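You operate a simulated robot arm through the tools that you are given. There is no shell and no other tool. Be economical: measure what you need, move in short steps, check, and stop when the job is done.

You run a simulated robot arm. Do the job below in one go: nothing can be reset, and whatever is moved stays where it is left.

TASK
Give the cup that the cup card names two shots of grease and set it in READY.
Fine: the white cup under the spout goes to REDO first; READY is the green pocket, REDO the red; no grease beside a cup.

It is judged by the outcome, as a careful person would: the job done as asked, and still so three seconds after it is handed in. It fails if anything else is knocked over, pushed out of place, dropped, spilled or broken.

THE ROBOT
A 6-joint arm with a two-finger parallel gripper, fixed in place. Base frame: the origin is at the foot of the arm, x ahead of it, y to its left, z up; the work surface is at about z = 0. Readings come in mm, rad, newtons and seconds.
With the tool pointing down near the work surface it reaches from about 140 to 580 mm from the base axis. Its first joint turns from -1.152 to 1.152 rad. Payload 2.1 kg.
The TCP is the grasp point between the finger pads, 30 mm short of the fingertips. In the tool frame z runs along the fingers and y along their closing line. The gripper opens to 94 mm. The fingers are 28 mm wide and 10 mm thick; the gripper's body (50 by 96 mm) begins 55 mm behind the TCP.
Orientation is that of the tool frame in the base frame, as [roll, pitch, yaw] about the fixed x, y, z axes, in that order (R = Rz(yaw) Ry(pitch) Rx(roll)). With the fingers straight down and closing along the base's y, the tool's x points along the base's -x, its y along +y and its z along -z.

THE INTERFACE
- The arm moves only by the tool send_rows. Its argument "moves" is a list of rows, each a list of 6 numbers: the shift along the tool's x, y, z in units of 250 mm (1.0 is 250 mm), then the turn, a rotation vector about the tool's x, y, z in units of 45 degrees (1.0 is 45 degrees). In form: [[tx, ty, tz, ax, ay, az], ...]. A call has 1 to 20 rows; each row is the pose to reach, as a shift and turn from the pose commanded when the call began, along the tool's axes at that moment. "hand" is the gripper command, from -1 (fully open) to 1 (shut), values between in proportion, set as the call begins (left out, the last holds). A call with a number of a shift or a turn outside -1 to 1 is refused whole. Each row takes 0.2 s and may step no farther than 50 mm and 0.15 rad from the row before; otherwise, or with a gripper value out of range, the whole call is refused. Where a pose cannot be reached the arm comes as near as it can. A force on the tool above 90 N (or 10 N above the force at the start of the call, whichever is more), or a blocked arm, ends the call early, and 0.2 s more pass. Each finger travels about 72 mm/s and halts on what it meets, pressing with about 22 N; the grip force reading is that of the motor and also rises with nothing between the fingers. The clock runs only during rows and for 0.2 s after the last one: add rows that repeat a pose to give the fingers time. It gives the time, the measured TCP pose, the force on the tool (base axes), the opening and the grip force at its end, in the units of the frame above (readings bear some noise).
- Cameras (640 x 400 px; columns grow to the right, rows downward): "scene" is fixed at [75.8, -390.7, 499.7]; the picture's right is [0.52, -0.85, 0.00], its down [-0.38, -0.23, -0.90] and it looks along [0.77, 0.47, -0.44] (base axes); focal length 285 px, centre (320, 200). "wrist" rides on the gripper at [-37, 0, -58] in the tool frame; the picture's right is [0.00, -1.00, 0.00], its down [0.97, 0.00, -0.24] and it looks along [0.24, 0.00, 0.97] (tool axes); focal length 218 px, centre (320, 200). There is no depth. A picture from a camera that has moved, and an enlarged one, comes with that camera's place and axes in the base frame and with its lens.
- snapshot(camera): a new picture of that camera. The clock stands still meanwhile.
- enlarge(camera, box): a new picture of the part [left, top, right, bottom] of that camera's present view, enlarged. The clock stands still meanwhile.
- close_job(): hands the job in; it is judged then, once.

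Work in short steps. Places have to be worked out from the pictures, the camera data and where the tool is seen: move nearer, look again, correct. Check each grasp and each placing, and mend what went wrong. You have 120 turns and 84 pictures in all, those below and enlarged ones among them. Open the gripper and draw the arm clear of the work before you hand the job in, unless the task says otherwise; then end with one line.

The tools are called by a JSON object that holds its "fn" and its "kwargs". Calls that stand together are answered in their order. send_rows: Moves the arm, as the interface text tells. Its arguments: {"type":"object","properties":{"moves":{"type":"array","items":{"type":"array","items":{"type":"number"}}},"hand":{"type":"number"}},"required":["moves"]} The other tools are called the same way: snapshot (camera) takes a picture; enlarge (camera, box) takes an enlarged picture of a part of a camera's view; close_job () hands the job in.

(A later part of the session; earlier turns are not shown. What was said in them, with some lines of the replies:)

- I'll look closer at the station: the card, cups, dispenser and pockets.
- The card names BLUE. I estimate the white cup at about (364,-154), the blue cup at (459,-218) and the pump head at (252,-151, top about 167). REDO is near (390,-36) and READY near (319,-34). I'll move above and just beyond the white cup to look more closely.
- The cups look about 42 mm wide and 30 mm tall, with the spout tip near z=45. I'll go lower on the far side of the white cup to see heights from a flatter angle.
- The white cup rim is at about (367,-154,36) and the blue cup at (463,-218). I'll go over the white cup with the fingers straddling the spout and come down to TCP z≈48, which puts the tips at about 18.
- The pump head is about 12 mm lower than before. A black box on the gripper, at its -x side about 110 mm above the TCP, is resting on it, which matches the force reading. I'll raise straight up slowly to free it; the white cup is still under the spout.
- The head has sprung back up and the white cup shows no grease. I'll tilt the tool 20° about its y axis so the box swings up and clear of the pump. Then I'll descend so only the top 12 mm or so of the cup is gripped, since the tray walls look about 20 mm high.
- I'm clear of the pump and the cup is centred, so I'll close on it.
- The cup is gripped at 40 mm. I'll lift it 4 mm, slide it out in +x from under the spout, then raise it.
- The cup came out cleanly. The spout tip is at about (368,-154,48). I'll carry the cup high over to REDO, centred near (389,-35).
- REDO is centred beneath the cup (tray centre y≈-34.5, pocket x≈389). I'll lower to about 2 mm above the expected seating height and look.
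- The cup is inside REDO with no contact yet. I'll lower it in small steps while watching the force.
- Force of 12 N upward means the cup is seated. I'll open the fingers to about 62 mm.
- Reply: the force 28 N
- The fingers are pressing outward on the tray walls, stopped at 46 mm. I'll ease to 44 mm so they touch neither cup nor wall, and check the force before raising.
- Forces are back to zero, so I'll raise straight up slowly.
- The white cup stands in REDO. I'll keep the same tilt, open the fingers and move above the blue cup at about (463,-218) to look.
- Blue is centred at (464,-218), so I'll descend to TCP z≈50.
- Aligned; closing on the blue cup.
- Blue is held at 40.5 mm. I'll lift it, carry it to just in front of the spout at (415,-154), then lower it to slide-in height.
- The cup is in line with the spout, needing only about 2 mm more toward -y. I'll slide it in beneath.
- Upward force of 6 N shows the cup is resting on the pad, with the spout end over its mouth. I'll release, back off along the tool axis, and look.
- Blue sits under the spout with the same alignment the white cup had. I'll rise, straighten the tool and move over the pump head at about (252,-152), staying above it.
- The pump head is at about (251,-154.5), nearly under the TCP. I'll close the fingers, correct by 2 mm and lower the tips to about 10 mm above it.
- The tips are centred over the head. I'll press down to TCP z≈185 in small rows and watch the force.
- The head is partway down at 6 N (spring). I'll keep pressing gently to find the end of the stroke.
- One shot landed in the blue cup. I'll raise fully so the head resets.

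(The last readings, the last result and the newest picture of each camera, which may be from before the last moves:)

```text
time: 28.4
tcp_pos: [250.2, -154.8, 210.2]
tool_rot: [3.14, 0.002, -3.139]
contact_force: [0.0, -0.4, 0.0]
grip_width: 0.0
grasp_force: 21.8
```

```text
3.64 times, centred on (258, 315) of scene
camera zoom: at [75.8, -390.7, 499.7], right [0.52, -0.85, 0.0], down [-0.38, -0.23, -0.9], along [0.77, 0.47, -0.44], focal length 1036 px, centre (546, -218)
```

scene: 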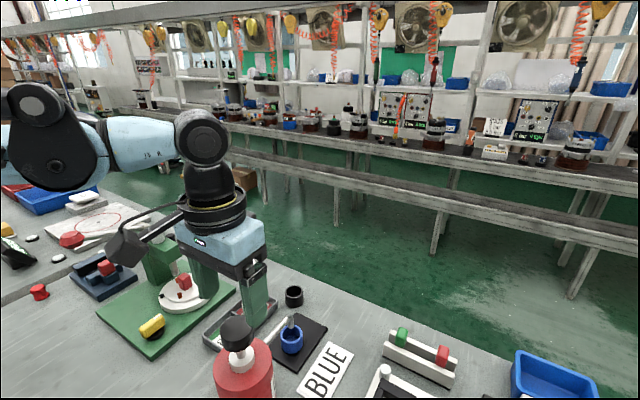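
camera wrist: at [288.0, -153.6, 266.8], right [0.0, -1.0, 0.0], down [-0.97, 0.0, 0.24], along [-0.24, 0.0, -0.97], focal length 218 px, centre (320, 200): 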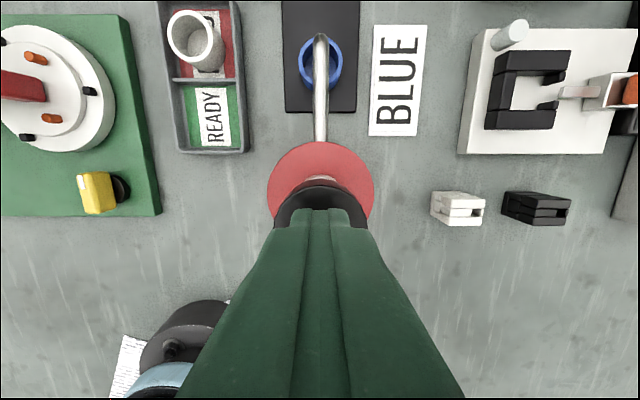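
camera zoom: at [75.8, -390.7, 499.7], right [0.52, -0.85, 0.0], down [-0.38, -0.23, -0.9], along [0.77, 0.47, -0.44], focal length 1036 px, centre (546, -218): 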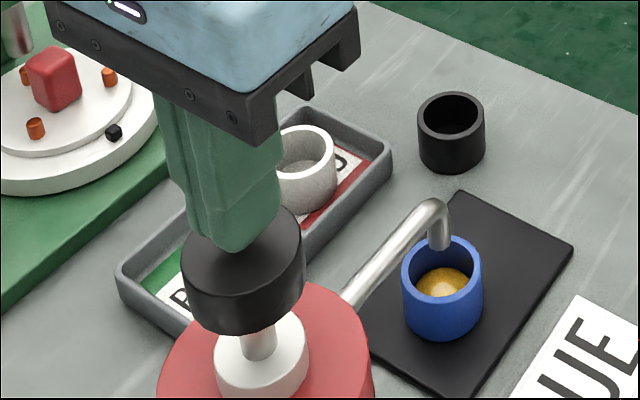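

The head is fully up, so I'll make the second press to the same depth (TCP z≈175).

{"fn": "send_rows", "kwargs": {"moves": [[0, 0, 0.03, 0, 0, 0], [0, 0, 0.06, 0, 0, 0], [0, 0, 0.085, 0, 0, 0], [0, 0, 0.105, 0, 0, 0], [0, 0, 0.12, 0, 0, 0], [0, 0, 0.136, 0, 0, 0]]}}

{"fn": "enlarge", "kwargs": {"camera": "scene", "box": [188, 260, 328, 370]}}

```text
time: 29.8
tcp_pos: [252.2, -154.8, 177.4]
tool_rot: [3.139, 0.002, -3.14]
contact_force: [-2.9, 1.9, 7.8]
grip_width: 0.0
grasp_force: 22.2
```

```text
3.64 times, centred on (258, 315) of scene
camera zoom: at [75.8, -390.7, 499.7], right [0.52, -0.85, 0.0], down [-0.38, -0.23, -0.9], along [0.77, 0.47, -0.44], focal length 1036 px, centre (546, -218)
```

zoom: 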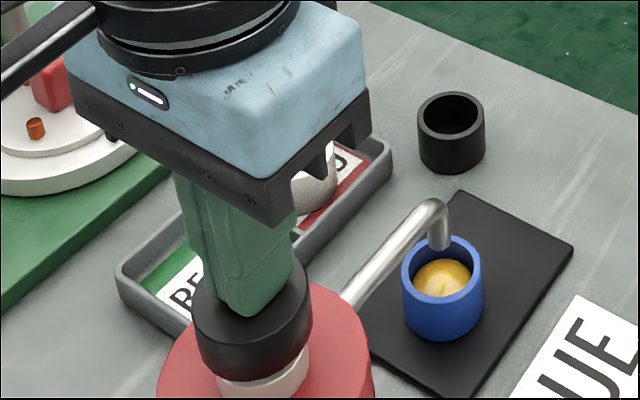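

The level visibly rose, so that's the second shot. I'll lift off, go out to +x with the 20° tilt again and open the fingers, ready to fetch the blue cup.

{"fn": "send_rows", "kwargs": {"moves": [[0, 0, -0.13, 0, 0, 0], [0, 0, -0.26, 0, 0, 0], [-0.158, 0, -0.26, 0, 0, 0], [-0.316, 0.002, -0.26, 0, 0.148, 0], [-0.474, 0.002, -0.26, 0, 0.296, 0], [-0.632, 0.002, -0.26, 0, 0.444, 0], [-0.632, 0.002, -0.08, 0, 0.444, 0], [-0.632, 0.002, 0.1, 0, 0.444, 0], [-0.632, 0.002, 0.1, 0, 0.444, 0]], "hand": 1}}

{"fn": "send_rows", "kwargs": {"moves": [[0, 0, 0, 0, 0, 0], [0, 0, 0, 0, 0, 0], [0, 0, 0, 0, 0, 0]], "hand": -0.6}}

{"fn": "snapshot", "kwargs": {"camera": "wrist"}}

{"fn": "enlarge", "kwargs": {"camera": "scene", "box": [208, 280, 328, 370]}}

```text
time: 31.8
tcp_pos: [409.9, -153.5, 151.1]
tool_rot: [3.139, -0.348, -3.14]
contact_force: [-0.1, 1.0, -0.4]
grip_width: 0.0
grasp_force: 21.5
```

```text
time: 32.6
tcp_pos: [408.9, -154.6, 150.6]
tool_rot: [3.139, -0.347, -3.139]
contact_force: [0.1, -0.2, -0.3]
grip_width: 75.1
grasp_force: 0.0
```

```text
38 pictures are left
camera wrist: at [463.5, -153.5, 195.3], right [0.0, -1.0, 0.0], down [-0.83, 0.0, 0.56], along [-0.56, 0.0, -0.83], focal length 218 px, centre (320, 200)
```

wrist: 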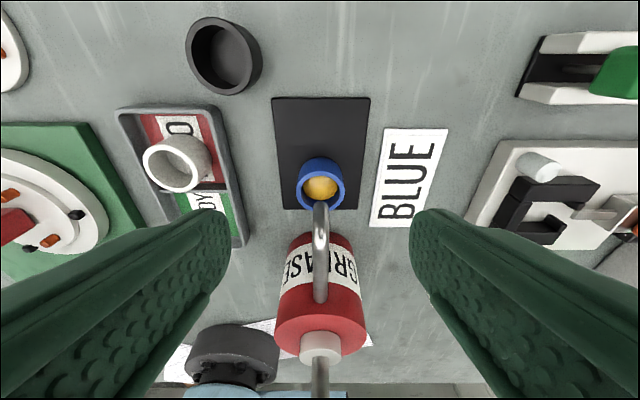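

```text
4.44 times, centred on (268, 325) of scene
camera zoom: at [75.8, -390.7, 499.7], right [0.52, -0.85, 0.0], down [-0.38, -0.23, -0.9], along [0.77, 0.47, -0.44], focal length 1266 px, centre (551, -356)
```

zoom: 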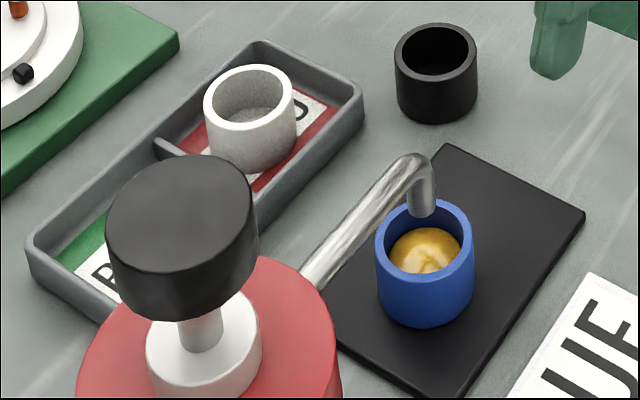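

Two shots are in the cup with nothing spilled. I'll go back down along the tool axis to the earlier grip pose.

{"fn": "send_rows", "kwargs": {"moves": [[0, 0, 0.13, 0, 0, 0], [0, 0, 0.26, 0, 0, 0], [0, 0, 0.34, 0, 0, 0], [0, 0, 0.396, 0, 0, 0], [0, 0, 0.396, 0, 0, 0]]}}

{"fn": "snapshot", "kwargs": {"camera": "wrist"}}

```text
time: 33.8
tcp_pos: [374.3, -154.1, 57.8]
tool_rot: [3.14, -0.345, -3.139]
contact_force: [0.0, 0.7, 0.3]
grip_width: 75.5
grasp_force: 0.1
```

```text
36 pictures are left
camera wrist: at [429.9, -153.6, 102.0], right [0.0, -1.0, 0.0], down [-0.83, 0.0, 0.56], along [-0.56, 0.0, -0.83], focal length 218 px, centre (320, 200)
```

wrist: 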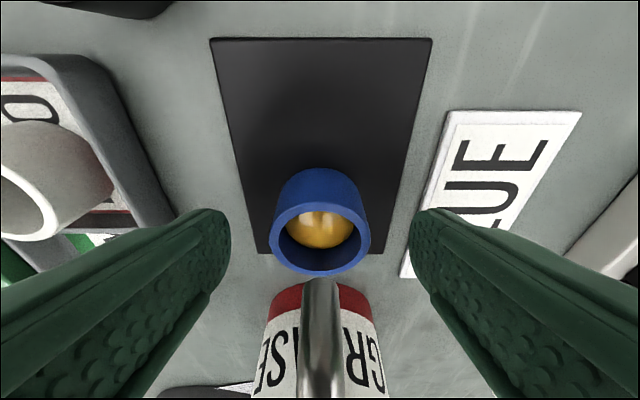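

Aligned; I'll drop 1.5 mm and close.

{"fn": "send_rows", "kwargs": {"moves": [[-0.002, 0, 0.006, 0, 0, 0], [-0.002, 0, 0.006, 0, 0, 0], [-0.002, 0, 0.006, 0, 0, 0], [-0.002, 0, 0.006, 0, 0, 0]], "hand": 1}}

```text
time: 34.8
tcp_pos: [374.8, -154.6, 57.7]
tool_rot: [3.14, -0.345, -3.139]
contact_force: [0.4, 0.3, 2.4]
grip_width: 40.5
grasp_force: 21.5
```

Gripped at 40.5 mm. I'll lift 3 mm, slide out in +x, then raise.

{"fn": "send_rows", "kwargs": {"moves": [[0.004, 0, -0.0113, 0, 0, 0], [-0.067, 0, -0.0366, 0, 0, 0], [-0.137, 0, -0.062, 0, 0, 0], [-0.208, 0, -0.087, 0, 0, 0], [-0.278, 0, -0.1127, 0, 0, 0], [-0.25, 0, -0.19, 0, 0, 0], [-0.223, 0, -0.267, 0, 0, 0], [-0.195, 0, -0.345, 0, 0, 0]]}}

{"fn": "snapshot", "kwargs": {"camera": "wrist"}}

{"fn": "enlarge", "kwargs": {"camera": "scene", "box": [208, 250, 358, 370]}}

```text
time: 36.6
tcp_pos: [450.5, -154.7, 121.8]
tool_rot: [3.141, -0.345, -3.14]
contact_force: [0.3, 1.0, -0.1]
grip_width: 40.3
grasp_force: 21.7
```

```text
35 pictures are left
camera wrist: at [505.2, -153.2, 165.4], right [0.0, -1.0, 0.0], down [-0.83, 0.0, 0.56], along [-0.56, 0.0, -0.83], focal length 218 px, centre (320, 200)
```

wrist: 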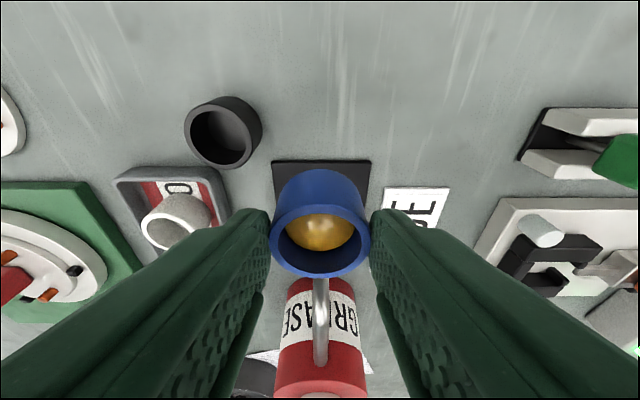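

```text
3.33 times, centred on (283, 310) of scene
camera zoom: at [75.8, -390.7, 499.7], right [0.52, -0.85, 0.0], down [-0.38, -0.23, -0.9], along [0.77, 0.47, -0.44], focal length 949 px, centre (443, -167)
```

zoom: 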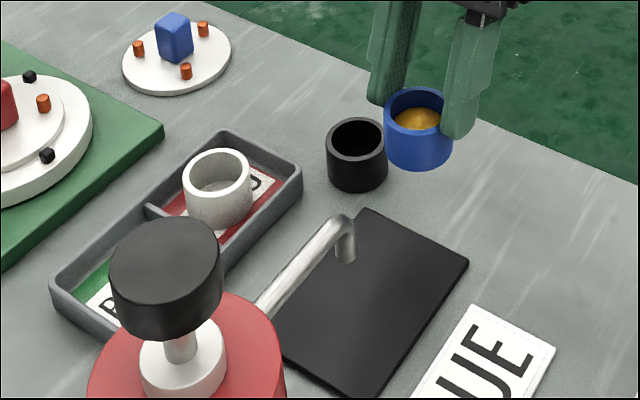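

The pad is clean and the grease is in the cup. I'll carry it high over READY at about (318,-35).

{"fn": "send_rows", "kwargs": {"moves": [[0.096, 0.096, 0.032, 0, 0, 0], [0.192, 0.192, 0.064, 0, 0, 0], [0.288, 0.287, 0.096, 0, 0, 0], [0.384, 0.383, 0.128, 0, 0, 0], [0.48, 0.479, 0.16, 0, 0, 0], [0.48, 0.479, 0.16, 0, 0, 0]]}}

{"fn": "snapshot", "kwargs": {"camera": "wrist"}}

{"fn": "enlarge", "kwargs": {"camera": "scene", "box": [188, 250, 308, 360]}}

```text
time: 38.0
tcp_pos: [324.0, -34.6, 125.7]
tool_rot: [3.138, -0.344, -3.139]
contact_force: [-0.5, -0.5, -0.3]
grip_width: 40.4
grasp_force: 21.6
```

```text
33 pictures are left
camera wrist: at [377.9, -33.2, 169.8], right [0.0, -1.0, 0.0], down [-0.83, 0.0, 0.56], along [-0.56, 0.0, -0.83], focal length 218 px, centre (320, 200)
```

wrist: 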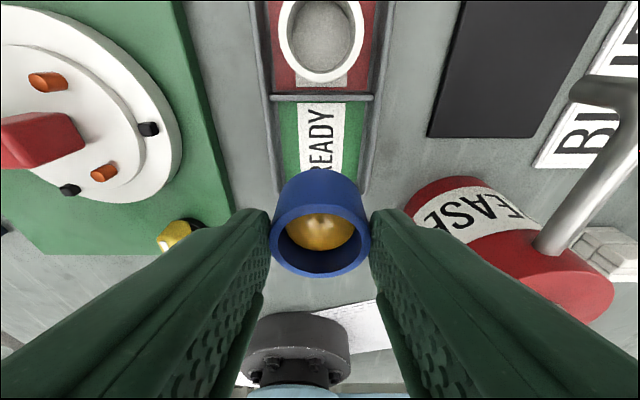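

```text
3.64 times, centred on (248, 305) of scene
camera zoom: at [75.8, -390.7, 499.7], right [0.52, -0.85, 0.0], down [-0.38, -0.23, -0.9], along [0.77, 0.47, -0.44], focal length 1036 px, centre (582, -182)
```

zoom: 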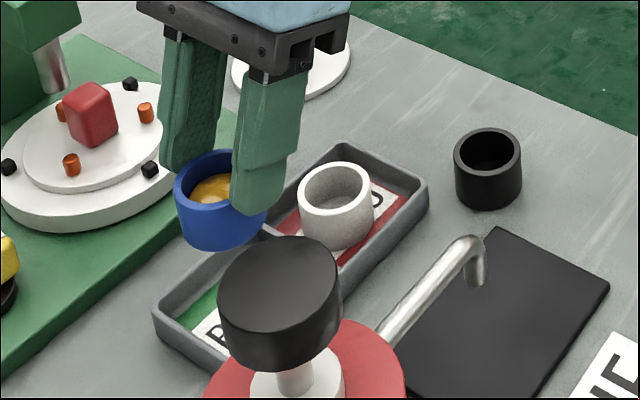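

READY's inner centre comes out at about (320,-35). I'll shift 2 mm in +x and lower to just above seating.

{"fn": "send_rows", "kwargs": {"moves": [[-0.034, -0.003, 0.087, 0, 0, 0], [-0.068, -0.003, 0.174, 0, 0, 0], [-0.09, -0.003, 0.228, 0, 0, 0], [-0.102, -0.003, 0.261, 0, 0, 0], [-0.102, -0.003, 0.261, 0, 0, 0]]}}

{"fn": "snapshot", "kwargs": {"camera": "wrist"}}

{"fn": "enlarge", "kwargs": {"camera": "scene", "box": [188, 250, 308, 360]}}

```text
time: 39.2
tcp_pos: [325.1, -36.8, 54.9]
tool_rot: [3.139, -0.348, -3.14]
contact_force: [0.6, -0.6, 12.7]
grip_width: 40.2
grasp_force: 21.7
```

```text
31 pictures are left
camera wrist: at [380.0, -34.4, 98.9], right [0.0, -1.0, 0.0], down [-0.83, 0.0, 0.56], along [-0.56, 0.0, -0.83], focal length 218 px, centre (320, 200)
```

wrist: 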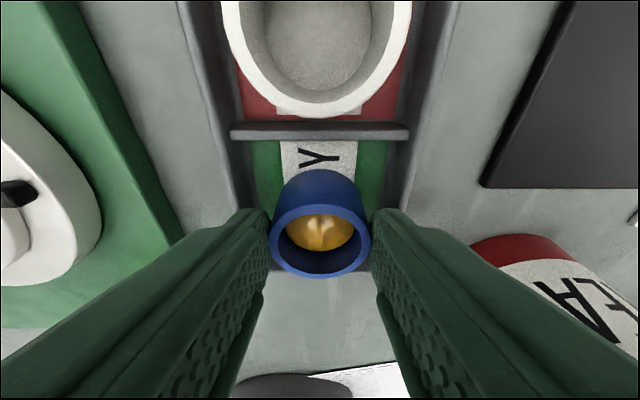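

```text
3.64 times, centred on (248, 305) of scene
camera zoom: at [75.8, -390.7, 499.7], right [0.52, -0.85, 0.0], down [-0.38, -0.23, -0.9], along [0.77, 0.47, -0.44], focal length 1036 px, centre (582, -182)
```

zoom: 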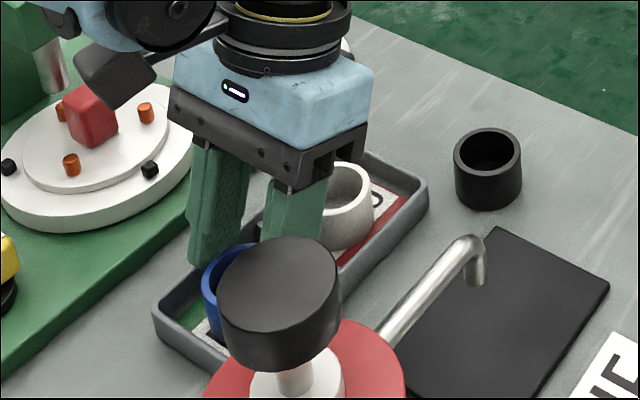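

The 12.7 N reading matches the expected seating height: this grip sat about 3 mm higher on the cup. The cup is centred in the pocket, so I'll open only to 44 mm to avoid the walls.

{"fn": "send_rows", "kwargs": {"moves": [[0, 0, 0, 0, 0, 0], [0, 0, 0, 0, 0, 0]], "hand": 0.06}}

{"fn": "snapshot", "kwargs": {"camera": "wrist"}}

```text
time: 39.8
tcp_pos: [325.9, -36.3, 54.2]
tool_rot: [3.139, -0.345, -3.138]
contact_force: [0.7, 0.0, 0.0]
grip_width: 44.2
grasp_force: 0.1
```

```text
29 pictures are left
camera wrist: at [380.1, -34.4, 98.8], right [0.0, -1.0, 0.0], down [-0.83, 0.0, 0.56], along [-0.56, 0.0, -0.83], focal length 218 px, centre (320, 200)
```

wrist: 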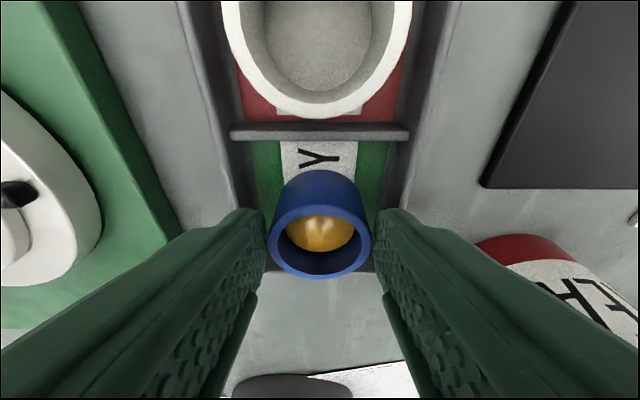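

Released: the cup stays put and the forces are zero. I'll raise straight up.

{"fn": "send_rows", "kwargs": {"moves": [[0.0068, 0, -0.019, 0, 0, 0], [0.0135, 0, -0.0376, 0, 0, 0], [0.027, 0, -0.0753, 0, 0, 0], [0.068, 0, -0.19, 0, 0, 0], [0.122, 0, -0.34, 0, 0, 0], [0.176, 0, -0.49, 0, 0, 0]]}}

{"fn": "snapshot", "kwargs": {"camera": "wrist"}}

{"fn": "enlarge", "kwargs": {"camera": "scene", "box": [188, 250, 348, 370]}}

```text
time: 41.2
tcp_pos: [325.1, -35.4, 186.2]
tool_rot: [3.139, -0.345, -3.139]
contact_force: [0.2, -0.4, -0.6]
grip_width: 44.0
grasp_force: 0.1
```

```text
28 pictures are left
camera wrist: at [380.5, -33.9, 230.0], right [0.0, -1.0, 0.0], down [-0.83, 0.0, 0.56], along [-0.56, 0.0, -0.83], focal length 218 px, centre (320, 200)
```

wrist: 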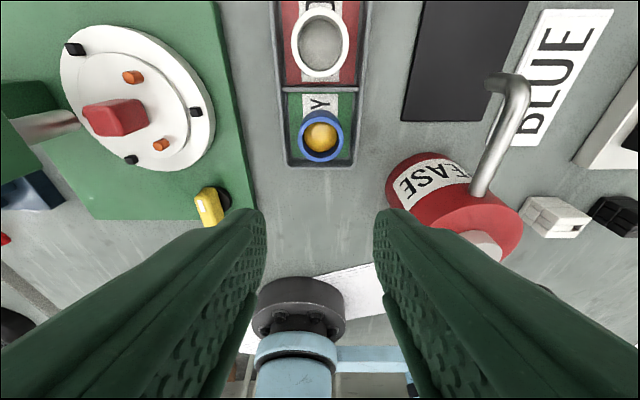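

```text
3.33 times, centred on (268, 310) of scene
camera zoom: at [75.8, -390.7, 499.7], right [0.52, -0.85, 0.0], down [-0.38, -0.23, -0.9], along [0.77, 0.47, -0.44], focal length 949 px, centre (493, -167)
```

zoom: 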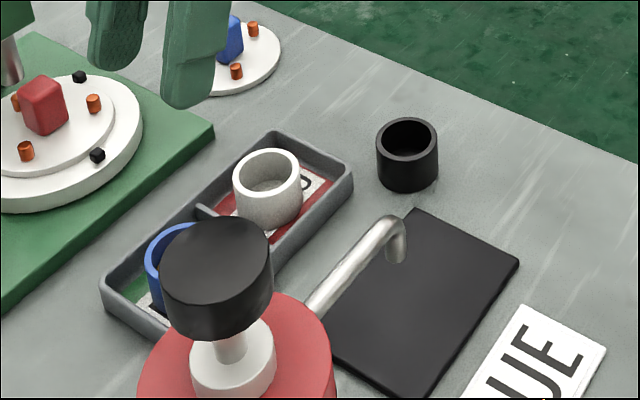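

Both cups are in their pockets. I'll straighten the tool, retreat higher with the gripper open, and do a last check.

{"fn": "send_rows", "kwargs": {"moves": [[0.05, 0, -0.15, 0, -0.148, 0], [0.1, 0, -0.29, 0, -0.296, 0], [0.14, 0, -0.43, 0, -0.444, 0], [0.14, 0, -0.43, 0, -0.444, 0]], "hand": -1}}

{"fn": "enlarge", "kwargs": {"camera": "wrist", "box": [220, 20, 440, 200]}}

{"fn": "snapshot", "kwargs": {"camera": "scene"}}

```text
time: 42.2
tcp_pos: [330.3, -36.3, 297.4]
tool_rot: [3.14, 0.004, -3.14]
contact_force: [0.2, 0.4, 0.1]
grip_width: 94.2
grasp_force: 0.1
```

```text
2.22 times, centred on (330, 110) of wrist
camera zoom: at [367.3, -34.6, 357.7], right [0.0, -1.0, 0.0], down [-0.97, 0.0, 0.24], along [-0.24, 0.0, -0.97], focal length 485 px, centre (298, 400)
```

zoom: 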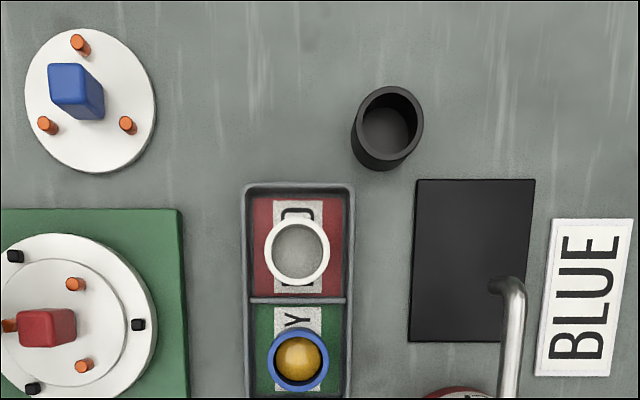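

```text
25 pictures are left
```

scene: 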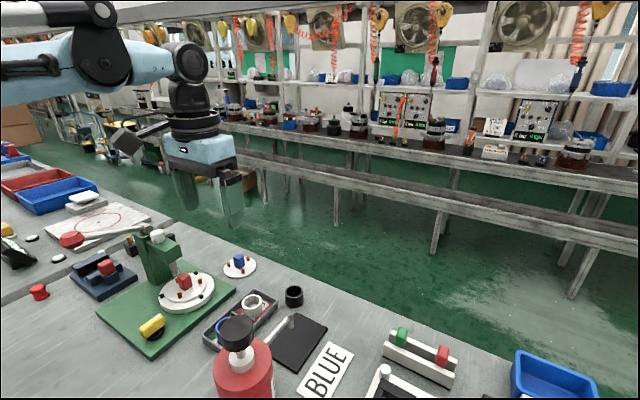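

The white cup is in REDO, and the blue cup stands flat in READY with its grease. The pad and bench are clean and the arm is clear, so I'm handing in.

{"fn": "close_job", "kwargs": {}}

```text
The job is handed in.
```

The blue cup got two shots of grease and is in READY, and the white cup is in REDO. Nothing spilled; the gripper brushed the pump head down about 12 mm once early on, but no grease came out.
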